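You operate a simulated robot arm through the tools that you are given. There is no shell and no other tool. Be economical: measure what you need, move in short steps, check, and stop when the job is done.

Carry out the task below with a simulated robot arm. There is one attempt and no reset: what you move stays moved.

TASK
Lock the paddle rod, then drain the big vat to about 300 litres.
Fine: push the rod in before locking it with the yellow catch; open the tube valve to see the level, hold the drain knob, shut the tube valve at the end. Where these are worked on the way, their far stop is far enough and under half their travel is too little: tube valve.

Only the result counts: the job must be done as asked and must still hold three seconds after the hand-in. Knocking over, shifting, dropping, spilling or breaking anything else fails it.

THE ROBOT
A 6-joint arm with a two-finger gripper, hanging from a carriage that runs on a gantry, over the field with the corners [1.021, -0.599], [1.021, 1.501], [-0.359, 1.501], [-0.359, -0.599] (x, y) and turns from -421 to 267 degrees about z. Base frame: it is fixed where the carriage stands at the start and does not move with it; the origin is on the floor, on the carriage's upright axis, x ahead of it, y to its left, z up. Lengths are in m, angles in degrees, forces in N, time in s.
With the tool pointing down near the work surface it reaches from about 0.1 to 0.5 m from the robot's upright axis, wherever it stands. Its first joint turns from -166.0 to 166.0 degrees. Places, roughly: drain knob [0.6, -0.6, 1]; paddle rod [0.5, -0.4, 1.3]; tube valve [0.6, -0.2, 1.1]; vat water valve [0.6, -0.9, 1.2]; yellow catch [0.6, -0.4, 1.2]. Payload 2.45 kg.
Tool frame: the origin (TCP) lies between the finger pads and is the grasp point; the fingertips stand 0.026 m ahead of it; z points along the fingers, y is the line along which they close. The gripper opens to 0.096 m. The gripper's body begins 0.069 m behind the TCP.
Orientation is that of the tool frame in the base frame, as [roll, pitch, yaw] about the fixed x, y, z axes, in that order (R = Rz(yaw) Ry(pitch) Rx(roll)). With the fingers straight down and closing along the base's y, the tool's x points along the base's -x, its y along +y and its z along -z.

THE INTERFACE
- The arm moves only by the tool drive_tool. Its argument "motion" is a list of rows, each a list of 3 entries, a list of its own where there are three numbers: the shift along the tool's x, y, z in m, then the turn, a rotation vector about the tool's x, y, z in rad, then the gripper command, from -1 (fully open) to 1 (shut), values between in proportion. In form: [[[x, y, z], [wx, wy, wz], gripper], ...]. A call has 1 to 8 rows; each row is the pose to reach, as a shift and turn from the pose commanded when the call began, along the tool's axes at that moment. A row lasts 0.2 s, in which the tool goes at most 0.05 m and 8.6 degrees; a call with a longer step from one row to the next is refused whole, and so is a gripper value outside its range. A pose out of reach is approached as far as the arm can. The call stops where the force on the tool passes 90 N (or 10 N more than at its start, if that is more) or the arm is blocked; 0.2 s more then pass. The fingers move at their own pace and stop on an object; they squeeze with about 30 N. The grip force told is the motor's: it shows also when the fingers shut on nothing. Time passes only in rows, and 0.2 s behind the last, so rows that repeat a pose let the fingers close. It gives the time, the measured TCP pose, the force on the tool (base axes), the opening and the grip force at its end, in the units of the frame above (readings bear some noise), with the torque about the TCP (base axes, N m) and any sound that the robot's microphone picked up.
- Cameras (640 x 400 px; columns grow to the right, rows downward): "scene" is now at [0.2322, -0.047, 1.8367]; the picture's right is [-0.83, -0.56, 0.00], its down [-0.50, 0.74, -0.45] and it looks along [0.26, -0.37, -0.89] (base axes); focal length 264 px, centre (320, 200). "wrist" rides on the gripper at [0.082, 0.003, -0.098] in the tool frame; the picture's right is [-0.04, 1.00, 0.00], its down [-0.73, -0.03, -0.68] and it looks along [-0.68, -0.03, 0.73] (tool axes); focal length 256 px, centre (320, 200). There is no depth. A picture from a camera that has moved, and an enlarged one, comes with that camera's place and axes in the base frame and with its lens. The place of the scene camera against the robot may be out by one fixed shift of up to 0.012 m in any direction.
- camera(camera): a new picture of that camera. The clock stands still meanwhile.
- lift_body(by): slides the trunk up (or, below 0, down) by that many m; the arm and the scene camera ride with it, the base frame stays. It gives what a move gives, with no picture.
- drive_base(legs): drives the robot by 1 to 6 legs, each [ahead, left, turn to the left] in m, m and degrees, along the robot's own axes; the way and the turn of a leg run together, so that a leg with both is an arc; at most 1.5 m and 180 degrees a leg. The arm and the cameras ride along, it lands a little off, and it stops where it bumps. It keeps to its track: a leg is cut to what the track allows. It gives what a move gives.
- aim_head(pan, tilt): turns the head with the scene camera to pan (to the left, within 155 degrees either way) and tilt (down, from -29 to 69), counted from straight ahead of the robot. It gives what a move gives.
- zoom(camera, box): a new picture of the part [left, top, right, bottom] of that camera's present view, enlarged. The clock stands still meanwhile.
- job_done(): hands the job in; it is judged then, once.

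Work in short steps. Places have to be worked out from the pictures, the camera data and where the tool is seen: move nearer, look again, correct. Check each grasp and each placing, and mend what went wrong. You have 120 turns and 90 pictures in all, those below and enlarged ones among them. Open the gripper and draw the arm clear of the work before you hand the job in, unless the task says otherwise; then end with one line.

The tools are called after ">>>" as name(argument=value, ...) on one line, values as JSON. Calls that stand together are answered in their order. drive_tool: Moves the arm, as the interface text tells. Its arguments: {"type":"object","properties":{"motion":{"type":"array"}},"required":["motion"]} The other tools are called the same way: lift_body (by) slides the trunk up or down; drive_base (legs) drives the base; aim_head (pan, tilt) turns the head that bears the scene camera; camera (camera) takes a picture; zoom (camera, box) takes an enlarged picture of a part of a camera's view; job_done () hands the job in.

At the start:

```text
t: 0.0
position: [0.2872, -0.274, 0.999]
ee_rot: [-180.0, 0.0, 180.0]
ft_force: [0.2, -1.0, 0.3]
torque: [0.01, 0.04, 0.03]
opening: 0.096
finger_force: 0.0
trunk travel left (down, up): [-0.575, 0.027]
robot x, y, heading: [0.0034, 0.0038, -0.2]
head pan, tilt: [-55.6, 63.1]
```

scene: 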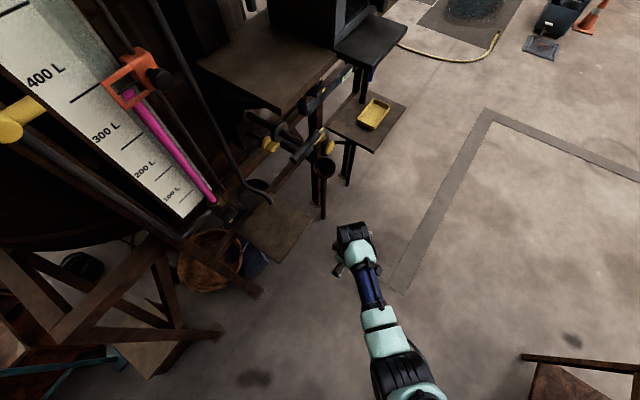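
wrist: 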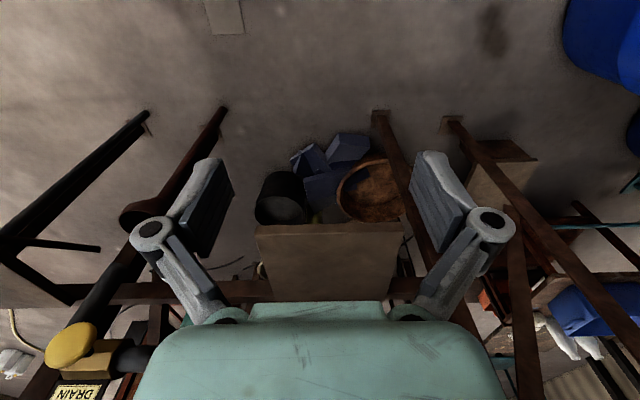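

The vat front with the gauge is ahead-right. I turn the head for a better view of the controls.

>>> aim_head(pan=-40, tilt=40)

>>> camera(camera="scene")

```text
t: 0.9
position: [0.2866, -0.2727, 0.9992]
ee_rot: [-180.0, 0.0, 180.0]
ft_force: [0.6, -0.4, 0.6]
torque: [0.03, 0.01, 0.01]
opening: 0.0961
finger_force: 0.0
trunk travel left (down, up): [-0.575, 0.027]
robot x, y, heading: [-0.0003, 0.0001, -0.2]
head pan, tilt: [-40.0, 40.0]
```

```text
87 pictures are left
camera scene: at [0.2617, -0.0497, 1.8669], right [-0.64, -0.77, 0.0], down [-0.49, 0.41, -0.77], along [0.59, -0.49, -0.64], focal length 264 px, centre (320, 200)
```

scene: 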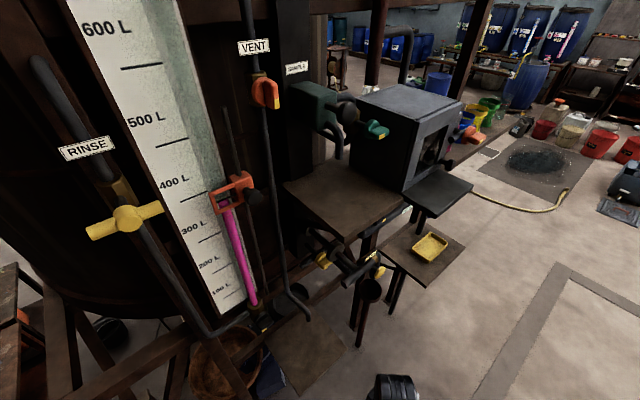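

I back the carriage off for a wider view of the vat front.

>>> drive_base(legs=[[-0.35, 0.2, 0]])

>>> aim_head(pan=-40, tilt=33)

>>> camera(camera="scene")

```text
t: 3.4
position: [-0.06, -0.0733, 1.0001]
ee_rot: [179.9, 0.0, -180.0]
ft_force: [-1.6, 0.6, 1.2]
torque: [0.01, 0.02, 0.03]
opening: 0.0965
finger_force: 0.2
trunk travel left (down, up): [-0.575, 0.027]
robot x, y, heading: [-0.3499, 0.1974, -0.2]
head pan, tilt: [-40.0, 40.0]
```

```text
t: 4.0
position: [-0.0591, -0.0735, 1.0002]
ee_rot: [-180.0, 0.0, -180.0]
ft_force: [0.0, -1.0, 0.3]
torque: [-0.01, 0.0, 0.0]
opening: 0.0959
finger_force: 0.0
trunk travel left (down, up): [-0.575, 0.027]
robot x, y, heading: [-0.3472, 0.1991, 0.1]
head pan, tilt: [-40.0, 33.0]
```

```text
86 pictures are left
camera scene: at [-0.0832, 0.1467, 1.8776], right [-0.64, -0.77, 0.0], down [-0.42, 0.35, -0.84], along [0.64, -0.54, -0.55], focal length 264 px, centre (320, 200)
```

scene: 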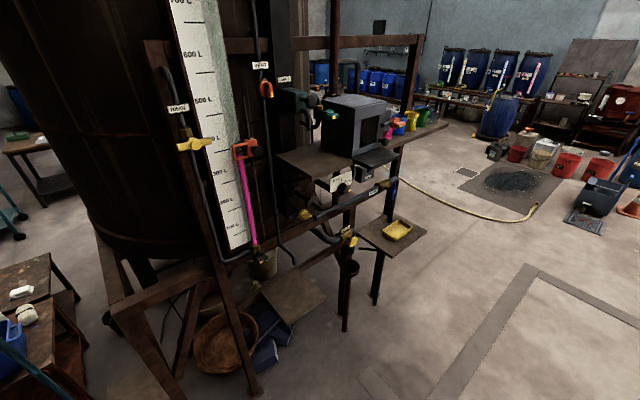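

The valves cluster round the centre. I enlarge that region.

>>> zoom(camera="scene", box=[220, 150, 420, 280])

>>> zoom(camera="scene", box=[150, 30, 310, 130])

>>> zoom(camera="scene", box=[190, 120, 290, 270])

```text
3.08 times, centred on (320, 215) of scene
camera zoom: at [-0.0832, 0.1467, 1.8776], right [-0.64, -0.77, 0.0], down [-0.42, 0.35, -0.84], along [0.64, -0.54, -0.55], focal length 814 px, centre (320, 154)
```

zoom: 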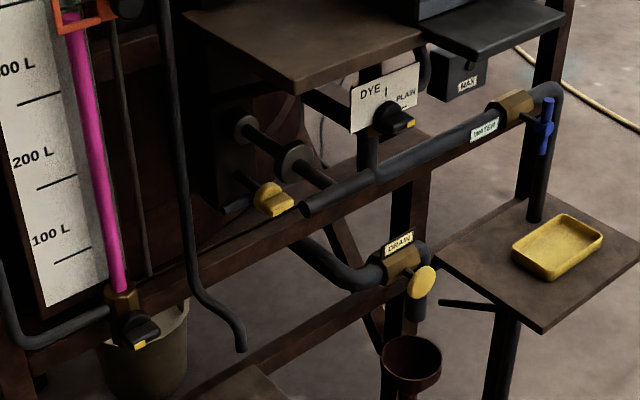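

```text
4.00 times, centred on (230, 80) of scene
camera zoom: at [-0.0832, 0.1467, 1.8776], right [-0.64, -0.77, 0.0], down [-0.42, 0.35, -0.84], along [0.64, -0.54, -0.55], focal length 1058 px, centre (680, 680)
```

zoom: 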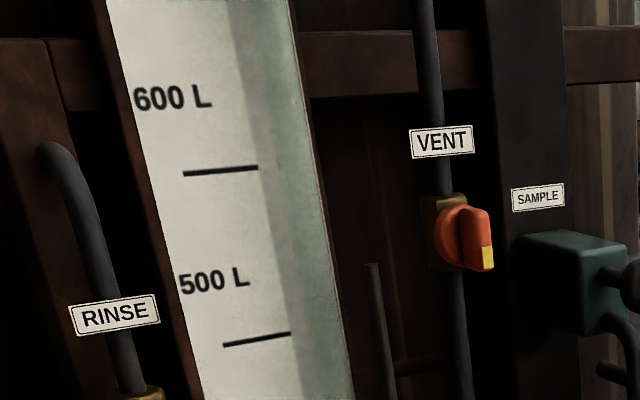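

```text
2.67 times, centred on (240, 195) of scene
camera zoom: at [-0.0832, 0.1467, 1.8776], right [-0.64, -0.77, 0.0], down [-0.42, 0.35, -0.84], along [0.64, -0.54, -0.55], focal length 705 px, centre (533, 213)
```

zoom: 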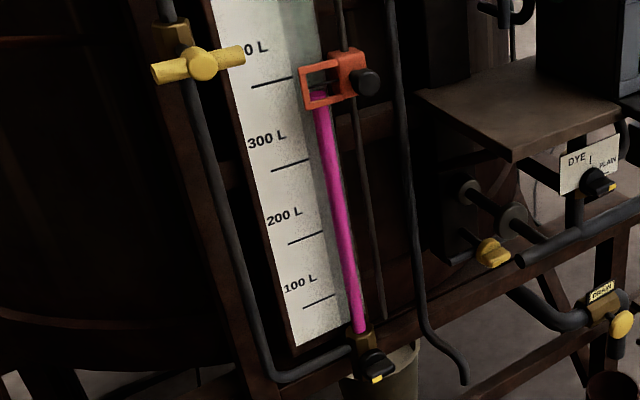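

I go in front of the controls, lower the trunk and look level.

>>> drive_base(legs=[[0, -0.55, 0]])

>>> lift_body(by=-0.35)

>>> aim_head(pan=-8, tilt=25)

>>> camera(camera="scene")

```text
t: 7.2
position: [-0.0605, -0.6263, 1.0008]
ee_rot: [180.0, 0.0, 180.0]
ft_force: [0.5, 0.1, -0.9]
torque: [0.0, -0.01, 0.03]
opening: 0.096
finger_force: 0.1
trunk travel left (down, up): [-0.575, 0.027]
robot x, y, heading: [-0.3508, -0.3534, -0.2]
head pan, tilt: [-40.0, 33.0]
```

```text
t: 10.7
position: [-0.0611, -0.6261, 0.6489]
ee_rot: [180.0, 0.1, -180.0]
ft_force: [0.1, -0.6, 0.1]
torque: [0.01, 0.01, 0.02]
opening: 0.0961
finger_force: 0.1
trunk travel left (down, up): [-0.225, 0.377]
robot x, y, heading: [-0.3536, -0.3524, 0.1]
head pan, tilt: [-40.0, 33.0]
```

```text
t: 11.6
position: [-0.0613, -0.6256, 0.6498]
ee_rot: [179.9, 0.0, -180.0]
ft_force: [-0.1, -0.4, 0.0]
torque: [0.01, 0.02, 0.01]
opening: 0.0959
finger_force: 0.1
trunk travel left (down, up): [-0.225, 0.377]
robot x, y, heading: [-0.3504, -0.3556, -0.1]
head pan, tilt: [-8.0, 25.0]
```

```text
82 pictures are left
camera scene: at [-0.0601, -0.3613, 1.5403], right [-0.14, -0.99, 0.0], down [-0.42, 0.06, -0.91], along [0.9, -0.13, -0.42], focal length 264 px, centre (320, 200)
```

scene: 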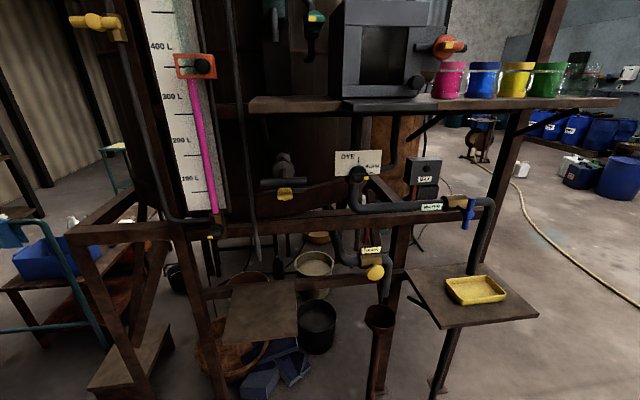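

>>> zoom(camera="scene", box=[240, 130, 400, 230])

>>> zoom(camera="scene", box=[130, 20, 260, 260])

>>> zoom(camera="scene", box=[320, 190, 480, 320])

```text
4.00 times, centred on (320, 180) of scene
camera zoom: at [-0.0601, -0.3613, 1.5403], right [-0.14, -0.99, 0.0], down [-0.42, 0.06, -0.91], along [0.9, -0.13, -0.42], focal length 1058 px, centre (320, 280)
```

zoom: 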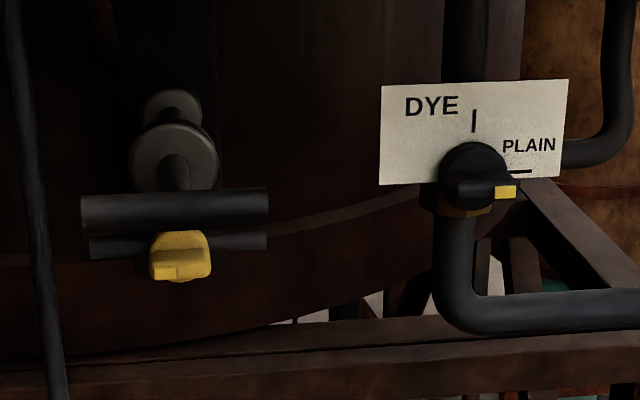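

```text
1.67 times, centred on (195, 140) of scene
camera zoom: at [-0.0601, -0.3613, 1.5403], right [-0.14, -0.99, 0.0], down [-0.42, 0.06, -0.91], along [0.9, -0.13, -0.42], focal length 441 px, centre (528, 300)
```

zoom: 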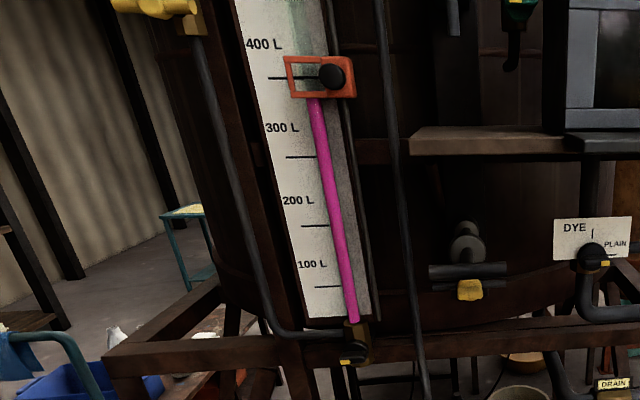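

```text
3.08 times, centred on (400, 255) of scene
camera zoom: at [-0.0601, -0.3613, 1.5403], right [-0.14, -0.99, 0.0], down [-0.42, 0.06, -0.91], along [0.9, -0.13, -0.42], focal length 814 px, centre (74, 31)
```

zoom: 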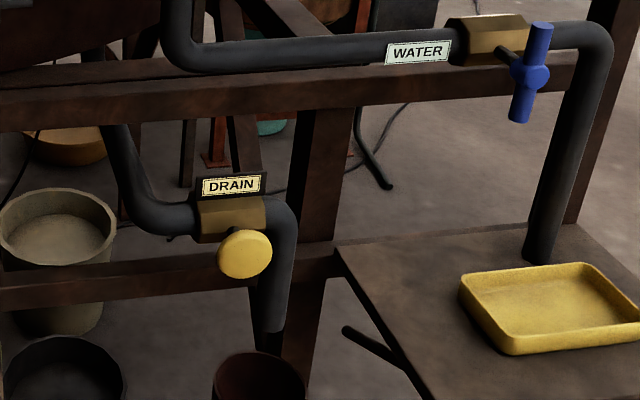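

The controls are located roughly. Now I turn the tool to point forward (+x), rising somewhat, in free space.

>>> drive_tool(motion=[[[0, 0, -0.03], [0, -0.15, 0], -1], [[0, 0, -0.06], [0, -0.3, 0], -1], [[0, 0, -0.09], [0, -0.45, 0], -1], [[0, 0, -0.12], [0, -0.6, 0], -1], [[0, 0, -0.15], [0, -0.75, 0], -1], [[0, 0, -0.18], [0, -0.9, 0], -1], [[0, 0, -0.21], [0, -1.05, 0], -1], [[0, 0, -0.24], [0, -1.19, 0], -1]])

```text
t: 13.4
position: [-0.0612, -0.6259, 0.8905]
ee_rot: [-180.0, 68.3, -179.9]
ft_force: [1.2, 0.4, 0.5]
torque: [0.01, 0.0, -0.02]
opening: 0.0958
finger_force: 0.1
trunk travel left (down, up): [-0.225, 0.377]
robot x, y, heading: [-0.3473, -0.3538, -0.0]
head pan, tilt: [-8.0, 25.0]
```

>>> drive_tool(motion=[[[-0.02, 0.03, -0.01], [0, -0.13, 0], -1], [[-0.05, 0.06, -0.02], [0, -0.26, 0], -1], [[-0.08, 0.09, -0.03], [0, -0.379, 0], -1], [[-0.11, 0.12, -0.04], [0, -0.379, 0], -1], [[-0.14, 0.15, -0.055], [0, -0.379, 0], -1], [[-0.17, 0.18, -0.068], [0, -0.379, 0], -1], [[-0.2, 0.2, -0.08], [0, -0.379, 0], -1]])

>>> camera(camera="wrist")

>>> camera(camera="scene")

```text
t: 15.0
position: [-0.0392, -0.4532, 1.0434]
ee_rot: [-162.4, 89.9, -162.3]
ft_force: [0.0, 0.0, 0.6]
torque: [0.0, -0.02, -0.01]
opening: 0.0961
finger_force: 0.1
out of reach, approached as far as the arm can: row 6, 7
trunk travel left (down, up): [-0.225, 0.377]
robot x, y, heading: [-0.349, -0.3517, 0.1]
head pan, tilt: [-8.0, 25.0]
```

```text
78 pictures are left
camera wrist: at [-0.1372, -0.4487, 0.9621], right [0.0, 1.0, 0.04], down [-0.68, -0.03, 0.73], along [0.73, -0.03, 0.68], focal length 256 px, centre (320, 200)
```

wrist: 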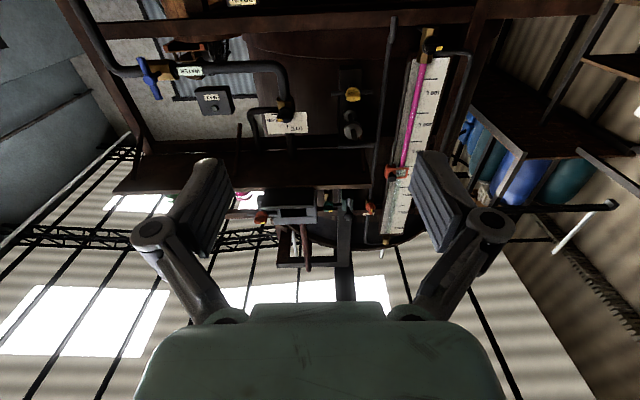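

```text
77 pictures are left
camera scene: at [-0.0602, -0.3613, 1.5403], right [-0.14, -0.99, 0.0], down [-0.42, 0.06, -0.91], along [0.9, -0.13, -0.42], focal length 264 px, centre (320, 200)
```

scene: 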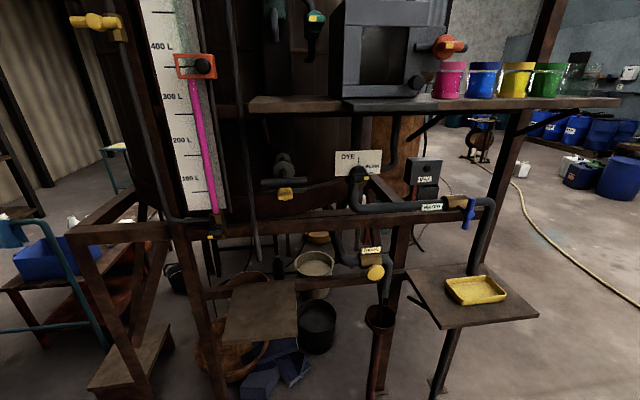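

I raise the trunk so the tool is at rod height, and approach with the carriage to x≈-0.05.

>>> lift_body(by=0.25)

>>> drive_base(legs=[[0.25, 0, 0]])

>>> aim_head(pan=-2, tilt=50)

>>> camera(camera="wrist")

>>> camera(camera="scene")

```text
t: 17.6
position: [-0.0387, -0.4527, 1.2941]
ee_rot: [11.8, 90.0, 11.8]
ft_force: [0.0, 0.8, -1.1]
torque: [0.01, -0.01, 0.0]
opening: 0.0962
finger_force: 0.0
trunk travel left (down, up): [-0.475, 0.127]
robot x, y, heading: [-0.35, -0.3489, 0.2]
head pan, tilt: [-8.0, 25.0]
```

```text
t: 19.4
position: [0.2108, -0.4508, 1.2938]
ee_rot: [179.4, 89.9, 179.7]
ft_force: [1.0, -0.6, 0.7]
torque: [0.02, 0.02, -0.05]
opening: 0.0959
finger_force: 0.0
trunk travel left (down, up): [-0.475, 0.127]
robot x, y, heading: [-0.0964, -0.3513, 0.3]
head pan, tilt: [-8.0, 25.0]
```

```text
t: 20.3
position: [0.2105, -0.4505, 1.2935]
ee_rot: [-177.6, 90.0, -177.5]
ft_force: [0.4, 0.3, -0.5]
torque: [-0.03, -0.01, 0.0]
opening: 0.0961
finger_force: 0.0
trunk travel left (down, up): [-0.475, 0.127]
robot x, y, heading: [-0.1006, -0.3535, 0.3]
head pan, tilt: [-2.0, 50.0]
```

```text
76 pictures are left
camera wrist: at [0.1128, -0.4474, 1.2118], right [0.0, 1.0, 0.04], down [-0.68, -0.03, 0.73], along [0.73, -0.02, 0.68], focal length 256 px, centre (320, 200)
```

wrist: 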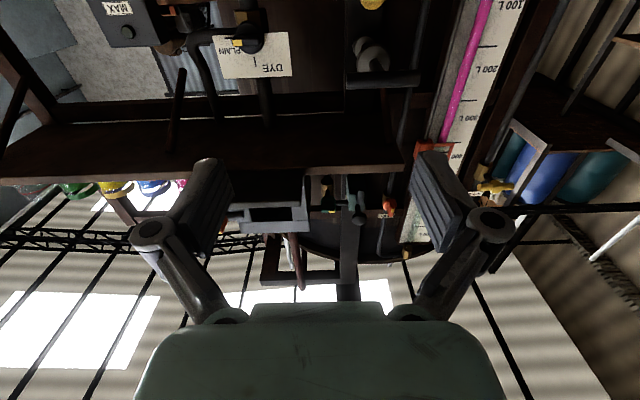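

```text
75 pictures are left
camera scene: at [0.1751, -0.3496, 1.7529], right [-0.03, -1.0, 0.0], down [-0.77, 0.02, -0.64], along [0.64, -0.02, -0.77], focal length 264 px, centre (320, 200)
```

scene: 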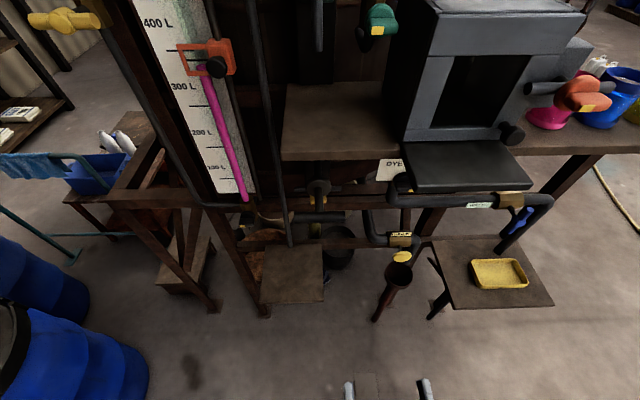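

>>> zoom(camera="scene", box=[240, 150, 400, 250])

>>> zoom(camera="wrist", box=[300, 0, 460, 100])

```text
4.00 times, centred on (320, 200) of scene
camera zoom: at [0.1751, -0.3496, 1.7529], right [-0.03, -1.0, 0.0], down [-0.77, 0.02, -0.64], along [0.64, -0.02, -0.77], focal length 1058 px, centre (320, 200)
```

zoom: 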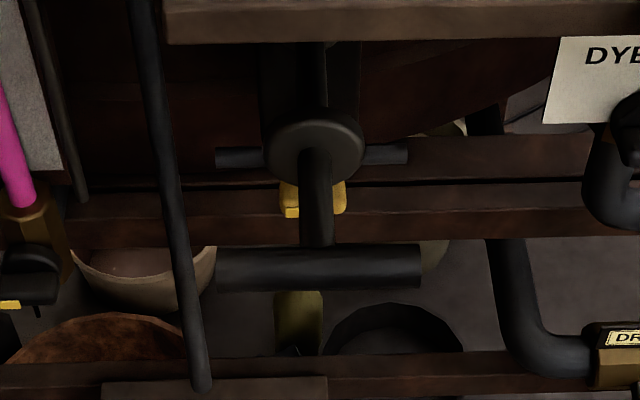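

```text
4.00 times, centred on (380, 50) of wrist
camera zoom: at [0.1128, -0.4474, 1.2118], right [0.0, 1.0, 0.04], down [-0.68, -0.03, 0.73], along [0.73, -0.02, 0.68], focal length 1024 px, centre (80, 800)
```

zoom: 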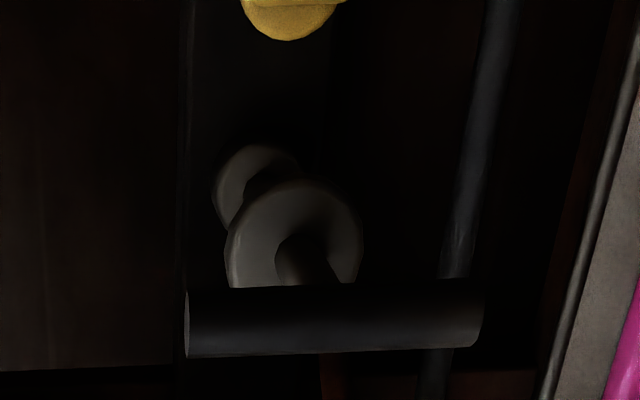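

T-handle ≈ (0.484,-0.365,1.332), yellow catch ≈ (0.588,-0.367,1.262). I raise the trunk, centre on the rod and close the fingers.

>>> lift_body(by=0.1)

>>> drive_tool(motion=[[[0.02, 0.03, 0], [0, 0, 0], 0], [[0.04, 0.06, 0], [0, 0, 0], 1], [[0.062, 0.085, 0], [0, 0, 0], 1], [[0.062, 0.085, 0], [0, 0, 0], 1]])

>>> drive_base(legs=[[0.18, 0, 0]])

>>> camera(camera="wrist")

>>> camera(camera="scene")

```text
t: 21.6
position: [0.211, -0.4505, 1.3933]
ee_rot: [-177.1, 90.0, -177.0]
ft_force: [0.1, -0.4, -0.1]
torque: [0.0, -0.02, -0.05]
opening: 0.0959
finger_force: 0.1
trunk travel left (down, up): [-0.575, 0.027]
robot x, y, heading: [-0.1008, -0.3559, 0.0]
head pan, tilt: [-2.0, 50.0]
```

```text
t: 22.6
position: [0.2095, -0.3646, 1.3316]
ee_rot: [-166.7, 90.0, -166.5]
ft_force: [0.0, 0.2, 0.6]
torque: [-0.02, 0.02, -0.01]
opening: 0.0
finger_force: 28.3
trunk travel left (down, up): [-0.575, 0.027]
robot x, y, heading: [-0.096, -0.3502, 0.4]
head pan, tilt: [-2.0, 50.0]
```

```text
t: 24.1
position: [0.3893, -0.3651, 1.3316]
ee_rot: [176.8, 90.0, 177.1]
ft_force: [0.1, -0.2, 0.7]
torque: [-0.04, 0.01, 0.01]
opening: 0.0
finger_force: 28.8
trunk travel left (down, up): [-0.575, 0.027]
robot x, y, heading: [0.082, -0.3545, 0.2]
head pan, tilt: [-2.0, 50.0]
```

```text
72 pictures are left
camera wrist: at [0.292, -0.3615, 1.2499], right [0.0, 1.0, 0.04], down [-0.68, -0.03, 0.73], along [0.73, -0.02, 0.68], focal length 256 px, centre (320, 200)
```

wrist: 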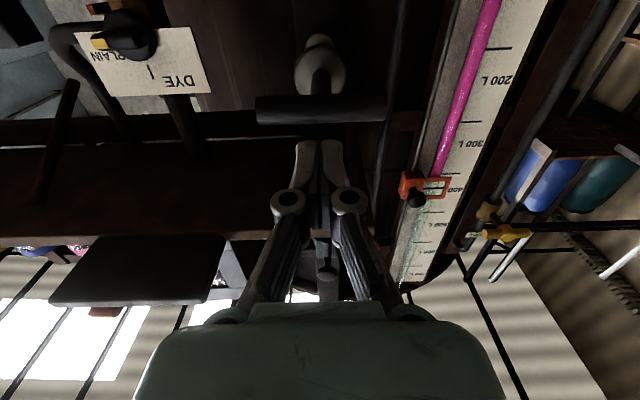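

```text
71 pictures are left
camera scene: at [0.3547, -0.3489, 1.8528], right [-0.03, -1.0, 0.0], down [-0.77, 0.02, -0.64], along [0.64, -0.02, -0.77], focal length 264 px, centre (320, 200)
```

scene: 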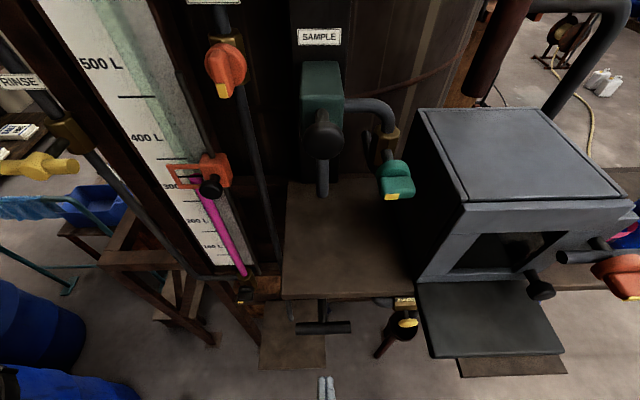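

Fingertips line up with the rod centre. I push forward slowly.

>>> drive_tool(motion=[[[0, 0, 0.03], [0, 0, 0], 1], [[0, 0, 0.045], [0, 0, 0], 1], [[0, 0, 0.055], [0, 0, 0], 1], [[0, 0, 0.065], [0, 0, 0], 1], [[0, 0, 0.075], [0, 0, 0], 1], [[0, 0, 0.085], [0, 0, 0], 1], [[0, 0, 0.095], [0, 0, 0], 1], [[0, 0, 0.105], [0, 0, 0], 1]])

>>> camera(camera="wrist")

```text
t: 25.9
position: [0.4947, -0.3644, 1.3323]
ee_rot: [168.0, 89.8, 168.2]
ft_force: [0.6, -0.1, 0.4]
torque: [0.0, 0.01, 0.0]
opening: 0.0
finger_force: 28.6
trunk travel left (down, up): [-0.575, 0.027]
robot x, y, heading: [0.0806, -0.3551, 0.2]
head pan, tilt: [-2.0, 50.0]
```

```text
70 pictures are left
camera wrist: at [0.3975, -0.3613, 1.2496], right [0.0, 1.0, 0.04], down [-0.68, -0.03, 0.73], along [0.73, -0.02, 0.68], focal length 256 px, centre (320, 200)
```

wrist: 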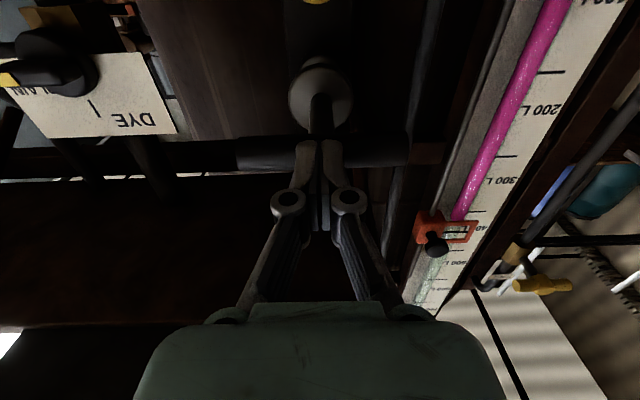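

The handle has moved along with the tips (force is small). I continue pushing.

>>> drive_tool(motion=[[[0, 0, 0.01], [0, 0, 0], 1], [[0, 0, 0.02], [0, 0, 0], 1], [[0, 0, 0.03], [0, 0, 0], 1], [[0, 0, 0.04], [0, 0, 0], 1]])

>>> camera(camera="wrist")

```text
t: 26.9
position: [0.5355, -0.3634, 1.3309]
ee_rot: [-177.7, 89.9, -177.4]
ft_force: [0.3, 0.1, 0.9]
torque: [0.01, 0.0, -0.02]
opening: 0.0
finger_force: 28.6
trunk travel left (down, up): [-0.575, 0.027]
robot x, y, heading: [0.0813, -0.354, 0.1]
head pan, tilt: [-2.0, 50.0]
```

```text
69 pictures are left
camera wrist: at [0.4373, -0.3606, 1.2495], right [0.0, 1.0, 0.04], down [-0.68, -0.03, 0.73], along [0.74, -0.02, 0.68], focal length 256 px, centre (320, 200)
```

wrist: 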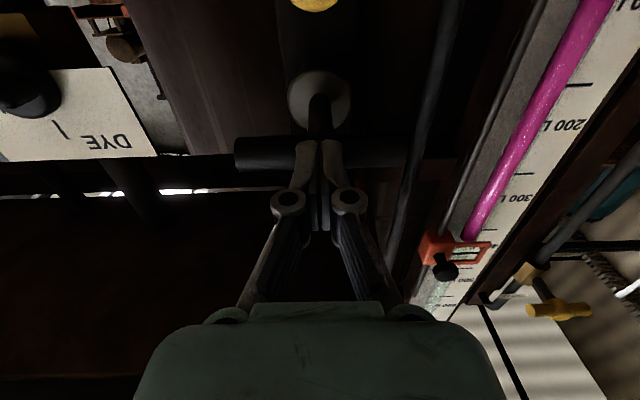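

The disc moves in with the handle. Keep pushing until it stops.

>>> drive_tool(motion=[[[0, 0, 0.01], [0, 0, 0], 1], [[0, 0, 0.02], [0, 0, 0], 1], [[0, 0, 0.03], [0, 0, 0], 1], [[0, 0, 0.04], [0, 0, 0], 1], [[0, 0, 0.05], [0, 0, 0], 1], [[0, 0, 0.06], [0, 0, 0], 1]])

>>> camera(camera="wrist")

>>> camera(camera="scene")

```text
t: 27.6
position: [0.5436, -0.3651, 1.3311]
ee_rot: [4.4, 89.9, 4.6]
ft_force: [-64.5, 0.9, 2.4]
torque: [-0.06, -0.3, 0.02]
opening: 0.0059
finger_force: 28.1
trunk travel left (down, up): [-0.575, 0.027]
robot x, y, heading: [0.0797, -0.3522, 0.0]
head pan, tilt: [-2.0, 50.0]
stopped in row 3: the force on the tool passed its limit at 105 N (the readings are from after the stop); the commanded pose is now the measured one
```

```text
68 pictures are left
camera wrist: at [0.4465, -0.3606, 1.2488], right [0.0, 1.0, 0.04], down [-0.68, -0.03, 0.73], along [0.73, -0.02, 0.68], focal length 256 px, centre (320, 200)
```

wrist: 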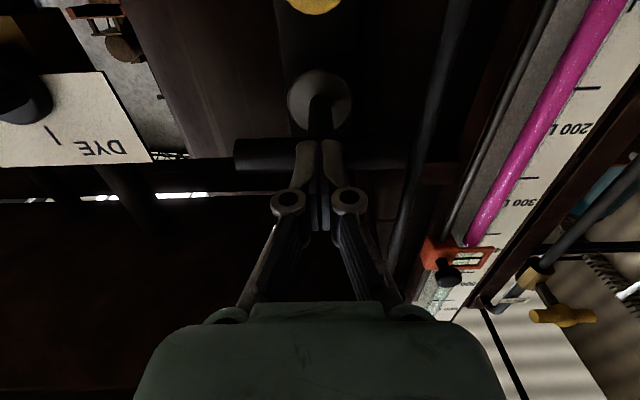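

```text
67 pictures are left
camera scene: at [0.3497, -0.3488, 1.851], right [-0.03, -1.0, 0.0], down [-0.77, 0.02, -0.64], along [0.64, -0.02, -0.77], focal length 264 px, centre (320, 200)
```

scene: 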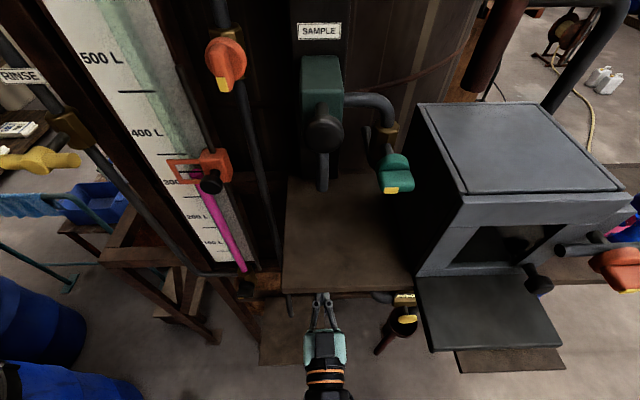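

The rod is at its inner stop. I back off and lower to look at the yellow catch.

>>> drive_tool(motion=[[[0, 0, -0.04], [0, 0, 0], 1], [[0, 0, -0.08], [0, 0, 0], 1], [[0, 0, -0.12], [0, 0, 0], 1], [[0, 0, -0.15], [0, 0, 0], 1], [[0.05, 0, -0.15], [0, 0, 0], 1], [[0.1, 0.02, -0.15], [0, 0, 0], 1], [[0.14, 0.05, -0.15], [0, 0, 0], 1]])

>>> zoom(camera="wrist", box=[160, 0, 480, 200])

```text
refused: row 6 steps farther than a row can; nothing moved
```

```text
2.00 times, centred on (320, 100) of wrist
camera zoom: at [0.4465, -0.3606, 1.2488], right [0.0, 1.0, 0.04], down [-0.68, -0.03, 0.73], along [0.73, -0.02, 0.68], focal length 512 px, centre (320, 400)
```

zoom: 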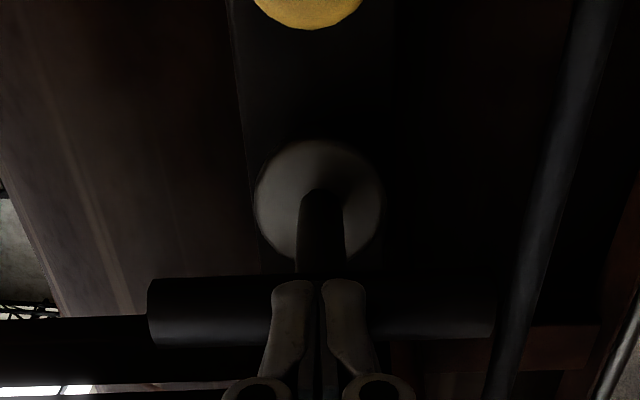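

>>> drive_tool(motion=[[[0, 0, -0.04], [0, 0, 0], 1], [[0, 0, -0.08], [0, 0, 0], 1], [[0, 0, -0.12], [0, 0, 0], 1], [[0, 0, -0.15], [0, 0, 0], 1], [[0.04, 0.01, -0.15], [0, 0, 0], 1], [[0.08, 0.03, -0.15], [0, 0, 0], 1], [[0.12, 0.05, -0.15], [0, 0, 0], 1], [[0.14, 0.06, -0.15], [0, 0, 0], 1]])

>>> camera(camera="wrist")

```text
t: 29.4
position: [0.4028, -0.3044, 1.1931]
ee_rot: [1.5, 89.5, 1.8]
ft_force: [-1.2, -0.3, -0.2]
torque: [0.0, 0.02, 0.01]
opening: 0.0
finger_force: 28.4
out of reach, approached as far as the arm can: row 5
trunk travel left (down, up): [-0.575, 0.027]
robot x, y, heading: [0.0813, -0.3502, 0.3]
head pan, tilt: [-2.0, 50.0]
```

```text
65 pictures are left
camera wrist: at [0.3066, -0.3007, 1.1108], right [0.0, 1.0, 0.04], down [-0.69, -0.03, 0.73], along [0.73, -0.03, 0.69], focal length 256 px, centre (320, 200)
```

wrist: 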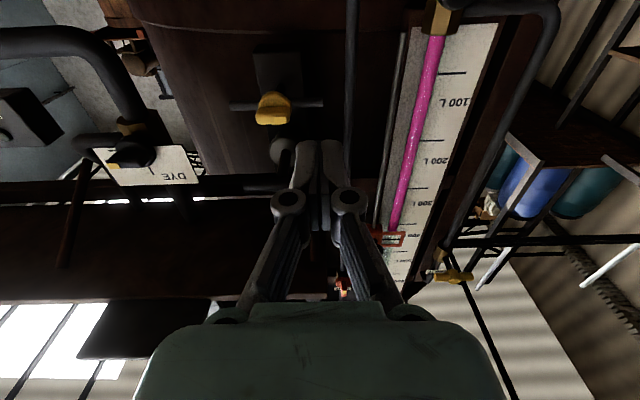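

>>> zoom(camera="wrist", box=[210, 40, 370, 140])

```text
4.00 times, centred on (290, 90) of wrist
camera zoom: at [0.3066, -0.3007, 1.1108], right [0.0, 1.0, 0.04], down [-0.69, -0.03, 0.73], along [0.73, -0.03, 0.69], focal length 1024 px, centre (440, 640)
```

zoom: 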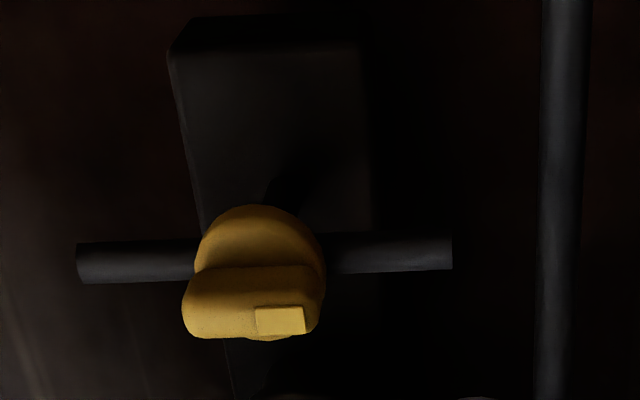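

The catch is a rotary knob with a horizontal fin (pointer toward +y) and a cross bar behind. I turn the tool −90° about its axis to grip the fin vertically and partly open.

>>> drive_tool(motion=[[[0, -0.01, 0], [0, 0, -0.14], 1], [[0, -0.02, 0], [0, 0, -0.28], 0.5], [[-0.01, -0.03, 0], [0, 0, -0.42], 0.3], [[-0.02, -0.04, 0], [0, 0, -0.56], 0.2], [[-0.03, -0.05, 0], [0, 0, -0.7], 0.2], [[-0.04, -0.057, 0], [0, 0, -0.84], 0.2], [[-0.05, -0.057, 0], [0, 0, -0.98], 0.2], [[-0.055, -0.057, 0], [0, 0, -1.12], 0.2]])

>>> drive_tool(motion=[[[0, 0, 0], [0, 0, -0.14], 0.2], [[0, 0, 0], [0, 0, -0.28], 0.2], [[0, 0, 0], [0, 0, -0.42], 0.2], [[0, 0, 0], [0, 0, -0.451], 0.2]])

>>> camera(camera="wrist")

```text
t: 31.2
position: [0.4029, -0.3613, 1.2486]
ee_rot: [-89.5, 25.6, -89.6]
ft_force: [0.8, 0.3, -0.8]
torque: [0.02, 0.02, 0.02]
opening: 0.0385
finger_force: 0.0
trunk travel left (down, up): [-0.575, 0.027]
robot x, y, heading: [0.0827, -0.3565, 0.1]
head pan, tilt: [-2.0, 50.0]
```

```text
t: 32.2
position: [0.4042, -0.362, 1.2484]
ee_rot: [-89.6, 0.0, -89.7]
ft_force: [-0.9, 0.1, -0.1]
torque: [0.02, 0.01, -0.01]
opening: 0.0385
finger_force: 0.1
trunk travel left (down, up): [-0.575, 0.027]
robot x, y, heading: [0.0812, -0.3519, -0.1]
head pan, tilt: [-2.0, 50.0]
```

```text
63 pictures are left
camera wrist: at [0.306, -0.4432, 1.2439], right [0.01, 0.04, -1.0], down [-0.68, 0.73, 0.02], along [0.73, 0.68, 0.03], focal length 256 px, centre (320, 200)
```

wrist: 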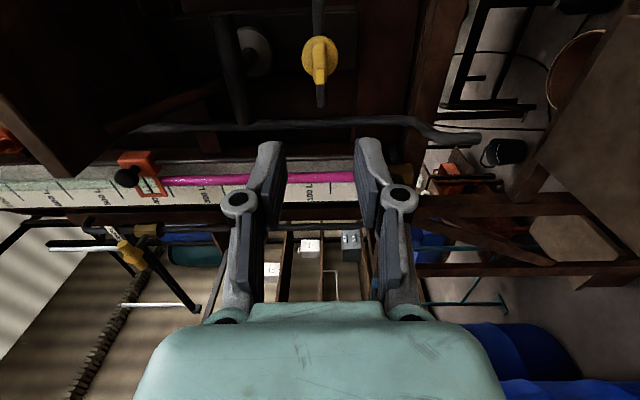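

>>> zoom(camera="wrist", box=[200, 0, 440, 150])

```text
2.67 times, centred on (320, 75) of wrist
camera zoom: at [0.306, -0.4432, 1.2439], right [0.01, 0.04, -1.0], down [-0.68, 0.73, 0.02], along [0.73, 0.68, 0.03], focal length 683 px, centre (320, 533)
```

zoom: 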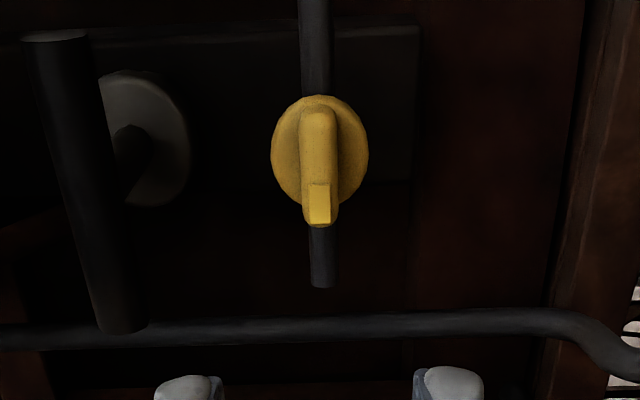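

Fin centre ≈ (0.605,-0.364,1.249), aligned with the tool. I nudge the base forward and advance onto it.

>>> drive_base(legs=[[0.06, 0, 0]])

>>> drive_tool(motion=[[[0, 0, 0.03], [0, 0, 0], 0.2], [[0, 0, 0.06], [0, 0, 0], 0.2], [[0, 0, 0.08], [0, 0, 0], 0.2], [[0, 0, 0.09], [0, 0, 0], 0.2]])

>>> camera(camera="wrist")

```text
t: 33.2
position: [0.4635, -0.3613, 1.2488]
ee_rot: [-89.5, 0.1, -89.8]
ft_force: [-0.6, -1.1, -0.3]
torque: [0.02, 0.0, 0.03]
opening: 0.0382
finger_force: 0.1
trunk travel left (down, up): [-0.575, 0.027]
robot x, y, heading: [0.14, -0.3535, -0.2]
head pan, tilt: [-2.0, 50.0]
```

```text
t: 34.2
position: [0.5548, -0.3606, 1.2485]
ee_rot: [-89.5, 0.0, -89.9]
ft_force: [0.3, 0.9, -0.5]
torque: [0.0, -0.01, 0.04]
opening: 0.0383
finger_force: 0.1
trunk travel left (down, up): [-0.575, 0.027]
robot x, y, heading: [0.1399, -0.354, -0.2]
head pan, tilt: [-2.0, 50.0]
```

```text
61 pictures are left
camera wrist: at [0.4563, -0.4425, 1.2441], right [0.01, 0.04, -1.0], down [-0.68, 0.73, 0.02], along [0.73, 0.68, 0.03], focal length 256 px, centre (320, 200)
```

wrist: 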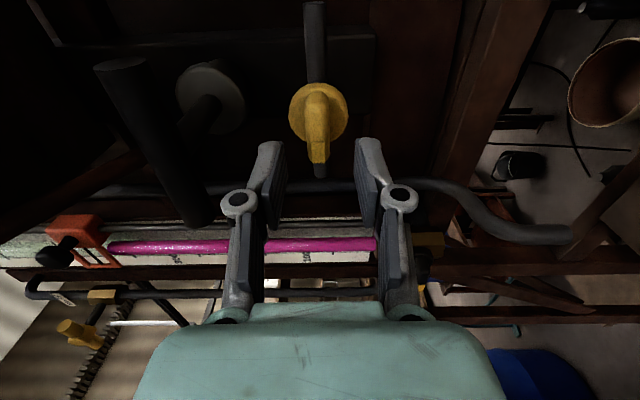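

The fin lies deeper, x≈0.64–0.65. I advance further, force-guarded.

>>> drive_tool(motion=[[[0, 0, 0.02], [0, 0, 0], 0.2], [[0, 0, 0.04], [0, 0, 0], 0.2], [[0, 0, 0.055], [0, 0, 0], 0.2]])

>>> camera(camera="wrist")

```text
t: 35.0
position: [0.6086, -0.3602, 1.2494]
ee_rot: [-89.4, -0.1, -89.7]
ft_force: [1.2, -0.1, 0.8]
torque: [0.01, 0.01, 0.13]
opening: 0.0413
finger_force: 13.0
trunk travel left (down, up): [-0.575, 0.027]
robot x, y, heading: [0.1415, -0.3509, 0.1]
head pan, tilt: [-2.0, 50.0]
```

```text
60 pictures are left
camera wrist: at [0.5112, -0.4427, 1.2454], right [0.01, 0.04, -1.0], down [-0.68, 0.73, 0.02], along [0.73, 0.68, 0.03], focal length 256 px, centre (320, 200)
```

wrist: 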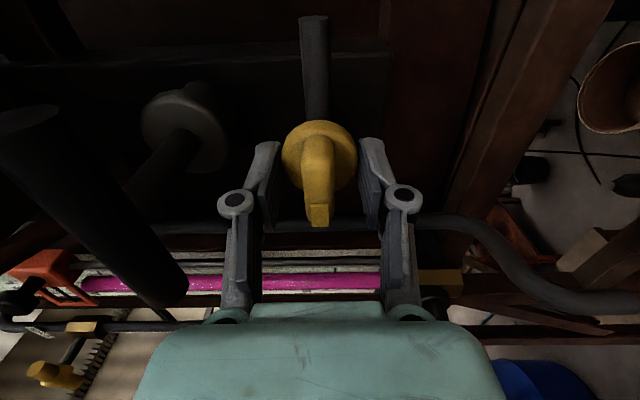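

The fingertips already touch the disc rim; I close on the fin.

>>> drive_tool(motion=[[[0, 0, 0], [0, 0, 0], 1], [[0, 0, 0], [0, 0, 0], 1], [[0, 0, 0], [0, 0, 0], 1]])

>>> zoom(camera="wrist", box=[200, 80, 440, 230])

```text
t: 35.8
position: [0.6077, -0.3618, 1.2499]
ee_rot: [-89.6, 0.0, -89.8]
ft_force: [4.6, 0.0, -2.1]
torque: [0.01, 0.03, -0.03]
opening: 0.0413
finger_force: 44.9
trunk travel left (down, up): [-0.575, 0.027]
robot x, y, heading: [0.1422, -0.3534, 0.3]
head pan, tilt: [-2.0, 50.0]
```

```text
2.67 times, centred on (320, 155) of wrist
camera zoom: at [0.5111, -0.4427, 1.2455], right [0.01, 0.04, -1.0], down [-0.68, 0.73, 0.02], along [0.73, 0.68, 0.03], focal length 683 px, centre (320, 320)
```

zoom: 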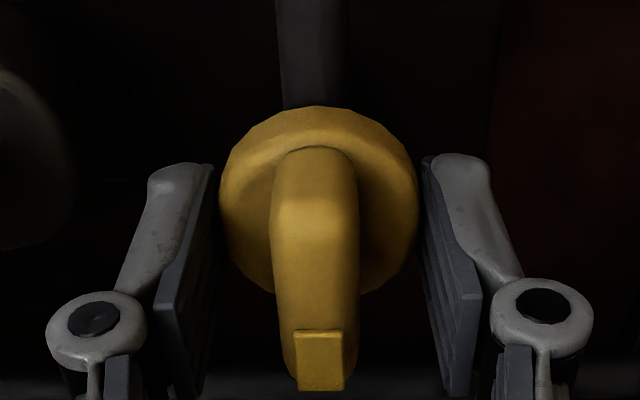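

The fingers clamp the disc rim rather than the fin. I open, back off 15 mm, and close again on the fin.

>>> drive_tool(motion=[[[0, 0, 0], [0, 0, 0], 0], [[0, 0, -0.015], [0, 0, 0], 0], [[0, 0, -0.015], [0, 0, 0], 0.5], [[0, 0, -0.015], [0, 0, 0], 1], [[0, 0, -0.015], [0, 0, 0], 1]])

>>> zoom(camera="wrist", box=[200, 80, 440, 230])

```text
t: 37.0
position: [0.593, -0.3607, 1.2496]
ee_rot: [-89.5, 0.0, -89.8]
ft_force: [-0.6, 0.1, 0.8]
torque: [0.02, -0.01, -0.07]
opening: 0.0147
finger_force: 41.5
trunk travel left (down, up): [-0.575, 0.027]
robot x, y, heading: [0.136, -0.3511, 0.3]
head pan, tilt: [-2.0, 50.0]
```

```text
2.67 times, centred on (320, 155) of wrist
camera zoom: at [0.4959, -0.4427, 1.2455], right [0.01, 0.04, -1.0], down [-0.68, 0.73, 0.02], along [0.73, 0.68, 0.03], focal length 683 px, centre (320, 320)
```

zoom: 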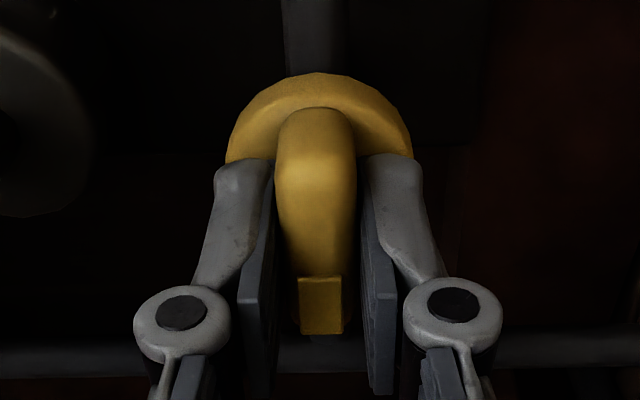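

The fin is gripped (14.7 mm). I turn the knob clockwise in steps.

>>> drive_tool(motion=[[[0, 0, 0], [0, 0, 0.1], 1], [[0, 0, 0], [0, 0, 0.2], 1], [[0, 0, 0], [0, 0, 0.3], 1], [[0, 0, 0], [0, 0, 0.4], 1]])

>>> camera(camera="wrist")

```text
t: 38.0
position: [0.5935, -0.3614, 1.2508]
ee_rot: [-89.2, 22.9, -89.5]
ft_force: [-7.3, 0.4, 15.4]
torque: [-0.07, 0.02, -1.03]
opening: 0.0151
finger_force: 41.0
trunk travel left (down, up): [-0.575, 0.027]
robot x, y, heading: [0.1369, -0.3509, 0.1]
head pan, tilt: [-2.0, 50.0]
```

```text
57 pictures are left
camera wrist: at [0.4963, -0.435, 1.2144], right [0.01, 0.43, -0.9], down [-0.68, 0.66, 0.31], along [0.73, 0.62, 0.3], focal length 256 px, centre (320, 200)
```

wrist: 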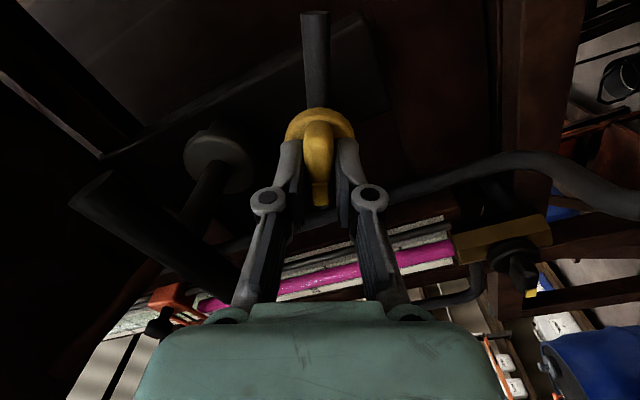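

The knob and bar turn with the tool. I continue to 90°.

>>> drive_tool(motion=[[[0, 0, 0], [0, 0, 0.12], 1], [[0, 0, 0], [0, 0, 0.24], 1], [[0, 0, 0], [0, 0, 0.36], 1], [[0, 0, 0], [0, 0, 0.48], 1], [[0, 0, 0], [0, 0, 0.6], 1], [[0, 0, 0], [0, 0, 0.72], 1]])

>>> drive_tool(motion=[[[0, 0, 0], [0, 0, 0.12], 1], [[0, 0, 0], [0, 0, 0.24], 1], [[0, 0, 0], [0, 0, 0.36], 1], [[0, 0, 0], [0, 0, 0.45], 1]])

>>> camera(camera="wrist")

```text
t: 39.4
position: [0.594, -0.3621, 1.2521]
ee_rot: [-88.1, 64.3, -88.3]
ft_force: [-17.0, -8.0, 34.6]
torque: [-0.07, -0.74, -0.32]
opening: 0.0151
finger_force: 41.1
trunk travel left (down, up): [-0.575, 0.027]
robot x, y, heading: [0.1393, -0.3488, 0.0]
head pan, tilt: [-2.0, 50.0]
```

```text
t: 40.4
position: [0.5944, -0.3633, 1.2509]
ee_rot: [-2.9, 89.2, -2.7]
ft_force: [-11.1, -14.5, 30.0]
torque: [0.03, -0.82, -0.37]
opening: 0.0148
finger_force: 41.1
trunk travel left (down, up): [-0.575, 0.027]
robot x, y, heading: [0.1406, -0.3507, 0.3]
head pan, tilt: [-2.0, 50.0]
```

```text
56 pictures are left
camera wrist: at [0.4973, -0.36, 1.1679], right [0.0, 1.0, 0.04], down [-0.69, -0.03, 0.72], along [0.72, -0.03, 0.69], focal length 256 px, centre (320, 200)
```

wrist: 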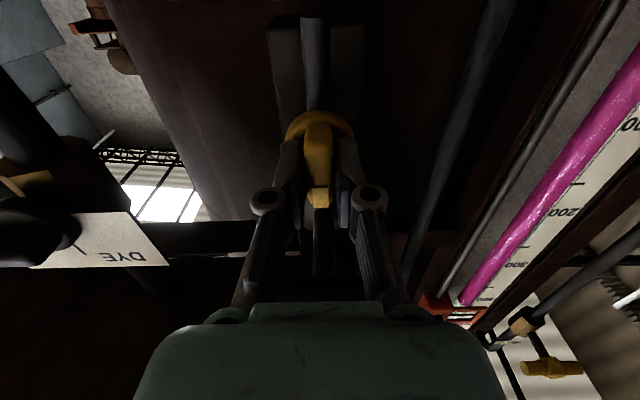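

It's at 90° with hardly any torque about the axis. I test for the stop a bit further.

>>> drive_tool(motion=[[[0, 0, 0], [0, 0, 0.1], 1], [[0, 0, 0], [0, 0, 0.15], 1]])

```text
t: 41.0
position: [0.5936, -0.3636, 1.2501]
ee_rot: [85.4, 81.5, 85.6]
ft_force: [-5.3, -14.4, 22.3]
torque: [-1.29, -1.19, -0.36]
opening: 0.018
finger_force: 43.8
trunk travel left (down, up): [-0.575, 0.027]
robot x, y, heading: [0.1387, -0.3553, 0.3]
head pan, tilt: [-2.0, 50.0]
```

Stop reached at about 90°. I relax back, open a little, withdraw and inspect.

>>> drive_tool(motion=[[[0, 0, 0], [0, 0, -0.14], 1], [[0, 0, 0], [0, 0, -0.14], 0.3], [[0, 0, 0], [0, 0, -0.14], 0.3], [[0, 0, -0.04], [0, 0, -0.14], 0.3], [[0, 0, -0.08], [0, 0, -0.14], 0.3], [[0, 0, -0.12], [0, 0, -0.14], 0.3], [[0, 0, -0.16], [0, 0, -0.14], 0.3]])

>>> camera(camera="wrist")

```text
t: 42.6
position: [0.4339, -0.3617, 1.2485]
ee_rot: [44.5, 89.4, 44.7]
ft_force: [0.0, -0.2, 0.5]
torque: [0.07, 0.02, 0.01]
opening: 0.0337
finger_force: 0.1
trunk travel left (down, up): [-0.575, 0.027]
robot x, y, heading: [0.1413, -0.3534, 0.3]
head pan, tilt: [-2.0, 50.0]
```

```text
55 pictures are left
camera wrist: at [0.3369, -0.3576, 1.1655], right [0.0, 1.0, 0.05], down [-0.69, -0.04, 0.73], along [0.73, -0.03, 0.68], focal length 256 px, centre (320, 200)
```

wrist: 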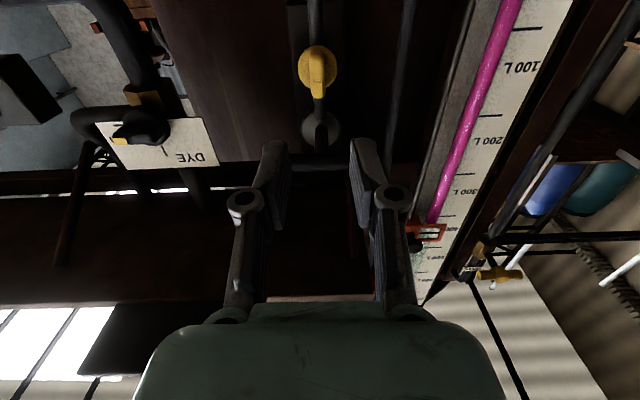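

>>> zoom(camera="wrist", box=[260, 20, 380, 170])

```text
2.67 times, centred on (320, 95) of wrist
camera zoom: at [0.3369, -0.3576, 1.1655], right [0.0, 1.0, 0.05], down [-0.69, -0.04, 0.73], along [0.73, -0.03, 0.68], focal length 683 px, centre (320, 480)
```

zoom: 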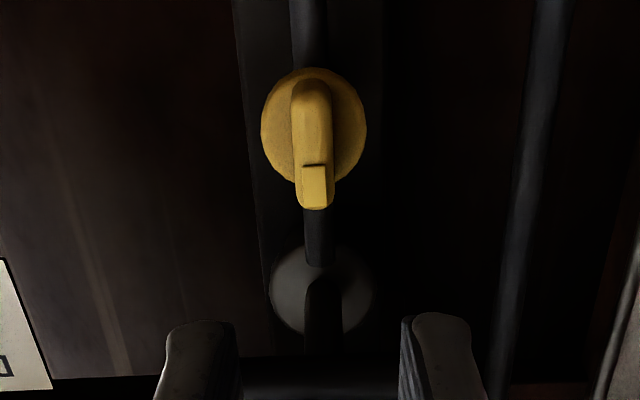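

The bar now stands in front of the collar: rod locked. Next the tube valve, ~(0.63,-0.15,1.12): move left and lower.

>>> drive_base(legs=[[-0.03, 0.2, 0]])

>>> lift_body(by=-0.12)

>>> camera(camera="wrist")

>>> camera(camera="scene")

```text
t: 44.2
position: [0.4019, -0.1605, 1.2475]
ee_rot: [45.3, 89.3, 45.7]
ft_force: [1.0, 0.6, 0.4]
torque: [-0.01, 0.02, 0.0]
opening: 0.0334
finger_force: 0.1
trunk travel left (down, up): [-0.575, 0.027]
robot x, y, heading: [0.1086, -0.152, 0.4]
head pan, tilt: [-2.0, 50.0]
```

```text
t: 45.7
position: [0.4046, -0.1604, 1.1275]
ee_rot: [45.6, 89.3, 45.9]
ft_force: [-0.7, 0.3, 0.5]
torque: [0.0, -0.04, -0.02]
opening: 0.0337
finger_force: 0.0
trunk travel left (down, up): [-0.455, 0.147]
robot x, y, heading: [0.1128, -0.1512, 0.5]
head pan, tilt: [-2.0, 50.0]
```

```text
53 pictures are left
camera wrist: at [0.3061, -0.1566, 1.0454], right [-0.01, 1.0, 0.05], down [-0.69, -0.04, 0.73], along [0.73, -0.03, 0.68], focal length 256 px, centre (320, 200)
```

wrist: 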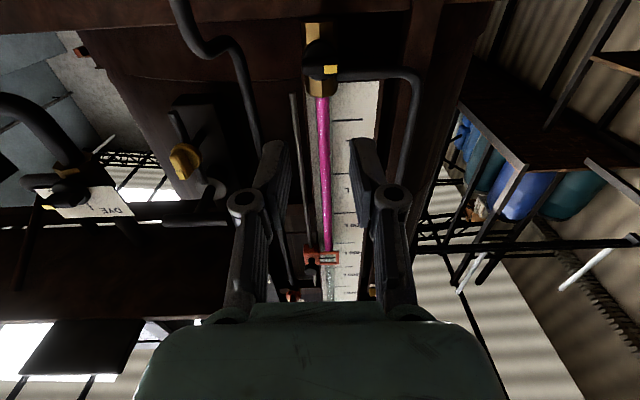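

```text
52 pictures are left
camera scene: at [0.3823, -0.1474, 1.7329], right [-0.03, -1.0, 0.0], down [-0.77, 0.02, -0.64], along [0.64, -0.02, -0.77], focal length 264 px, centre (320, 200)
```

scene: 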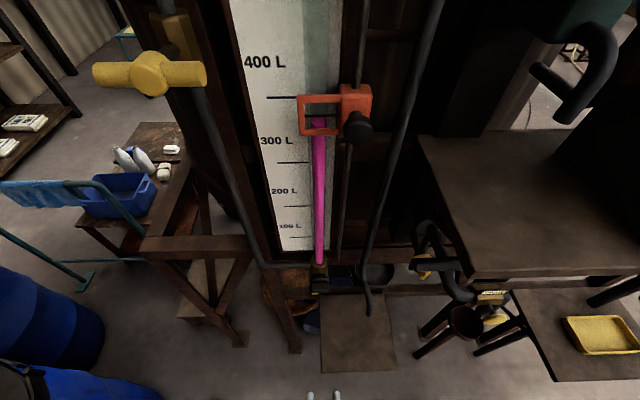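

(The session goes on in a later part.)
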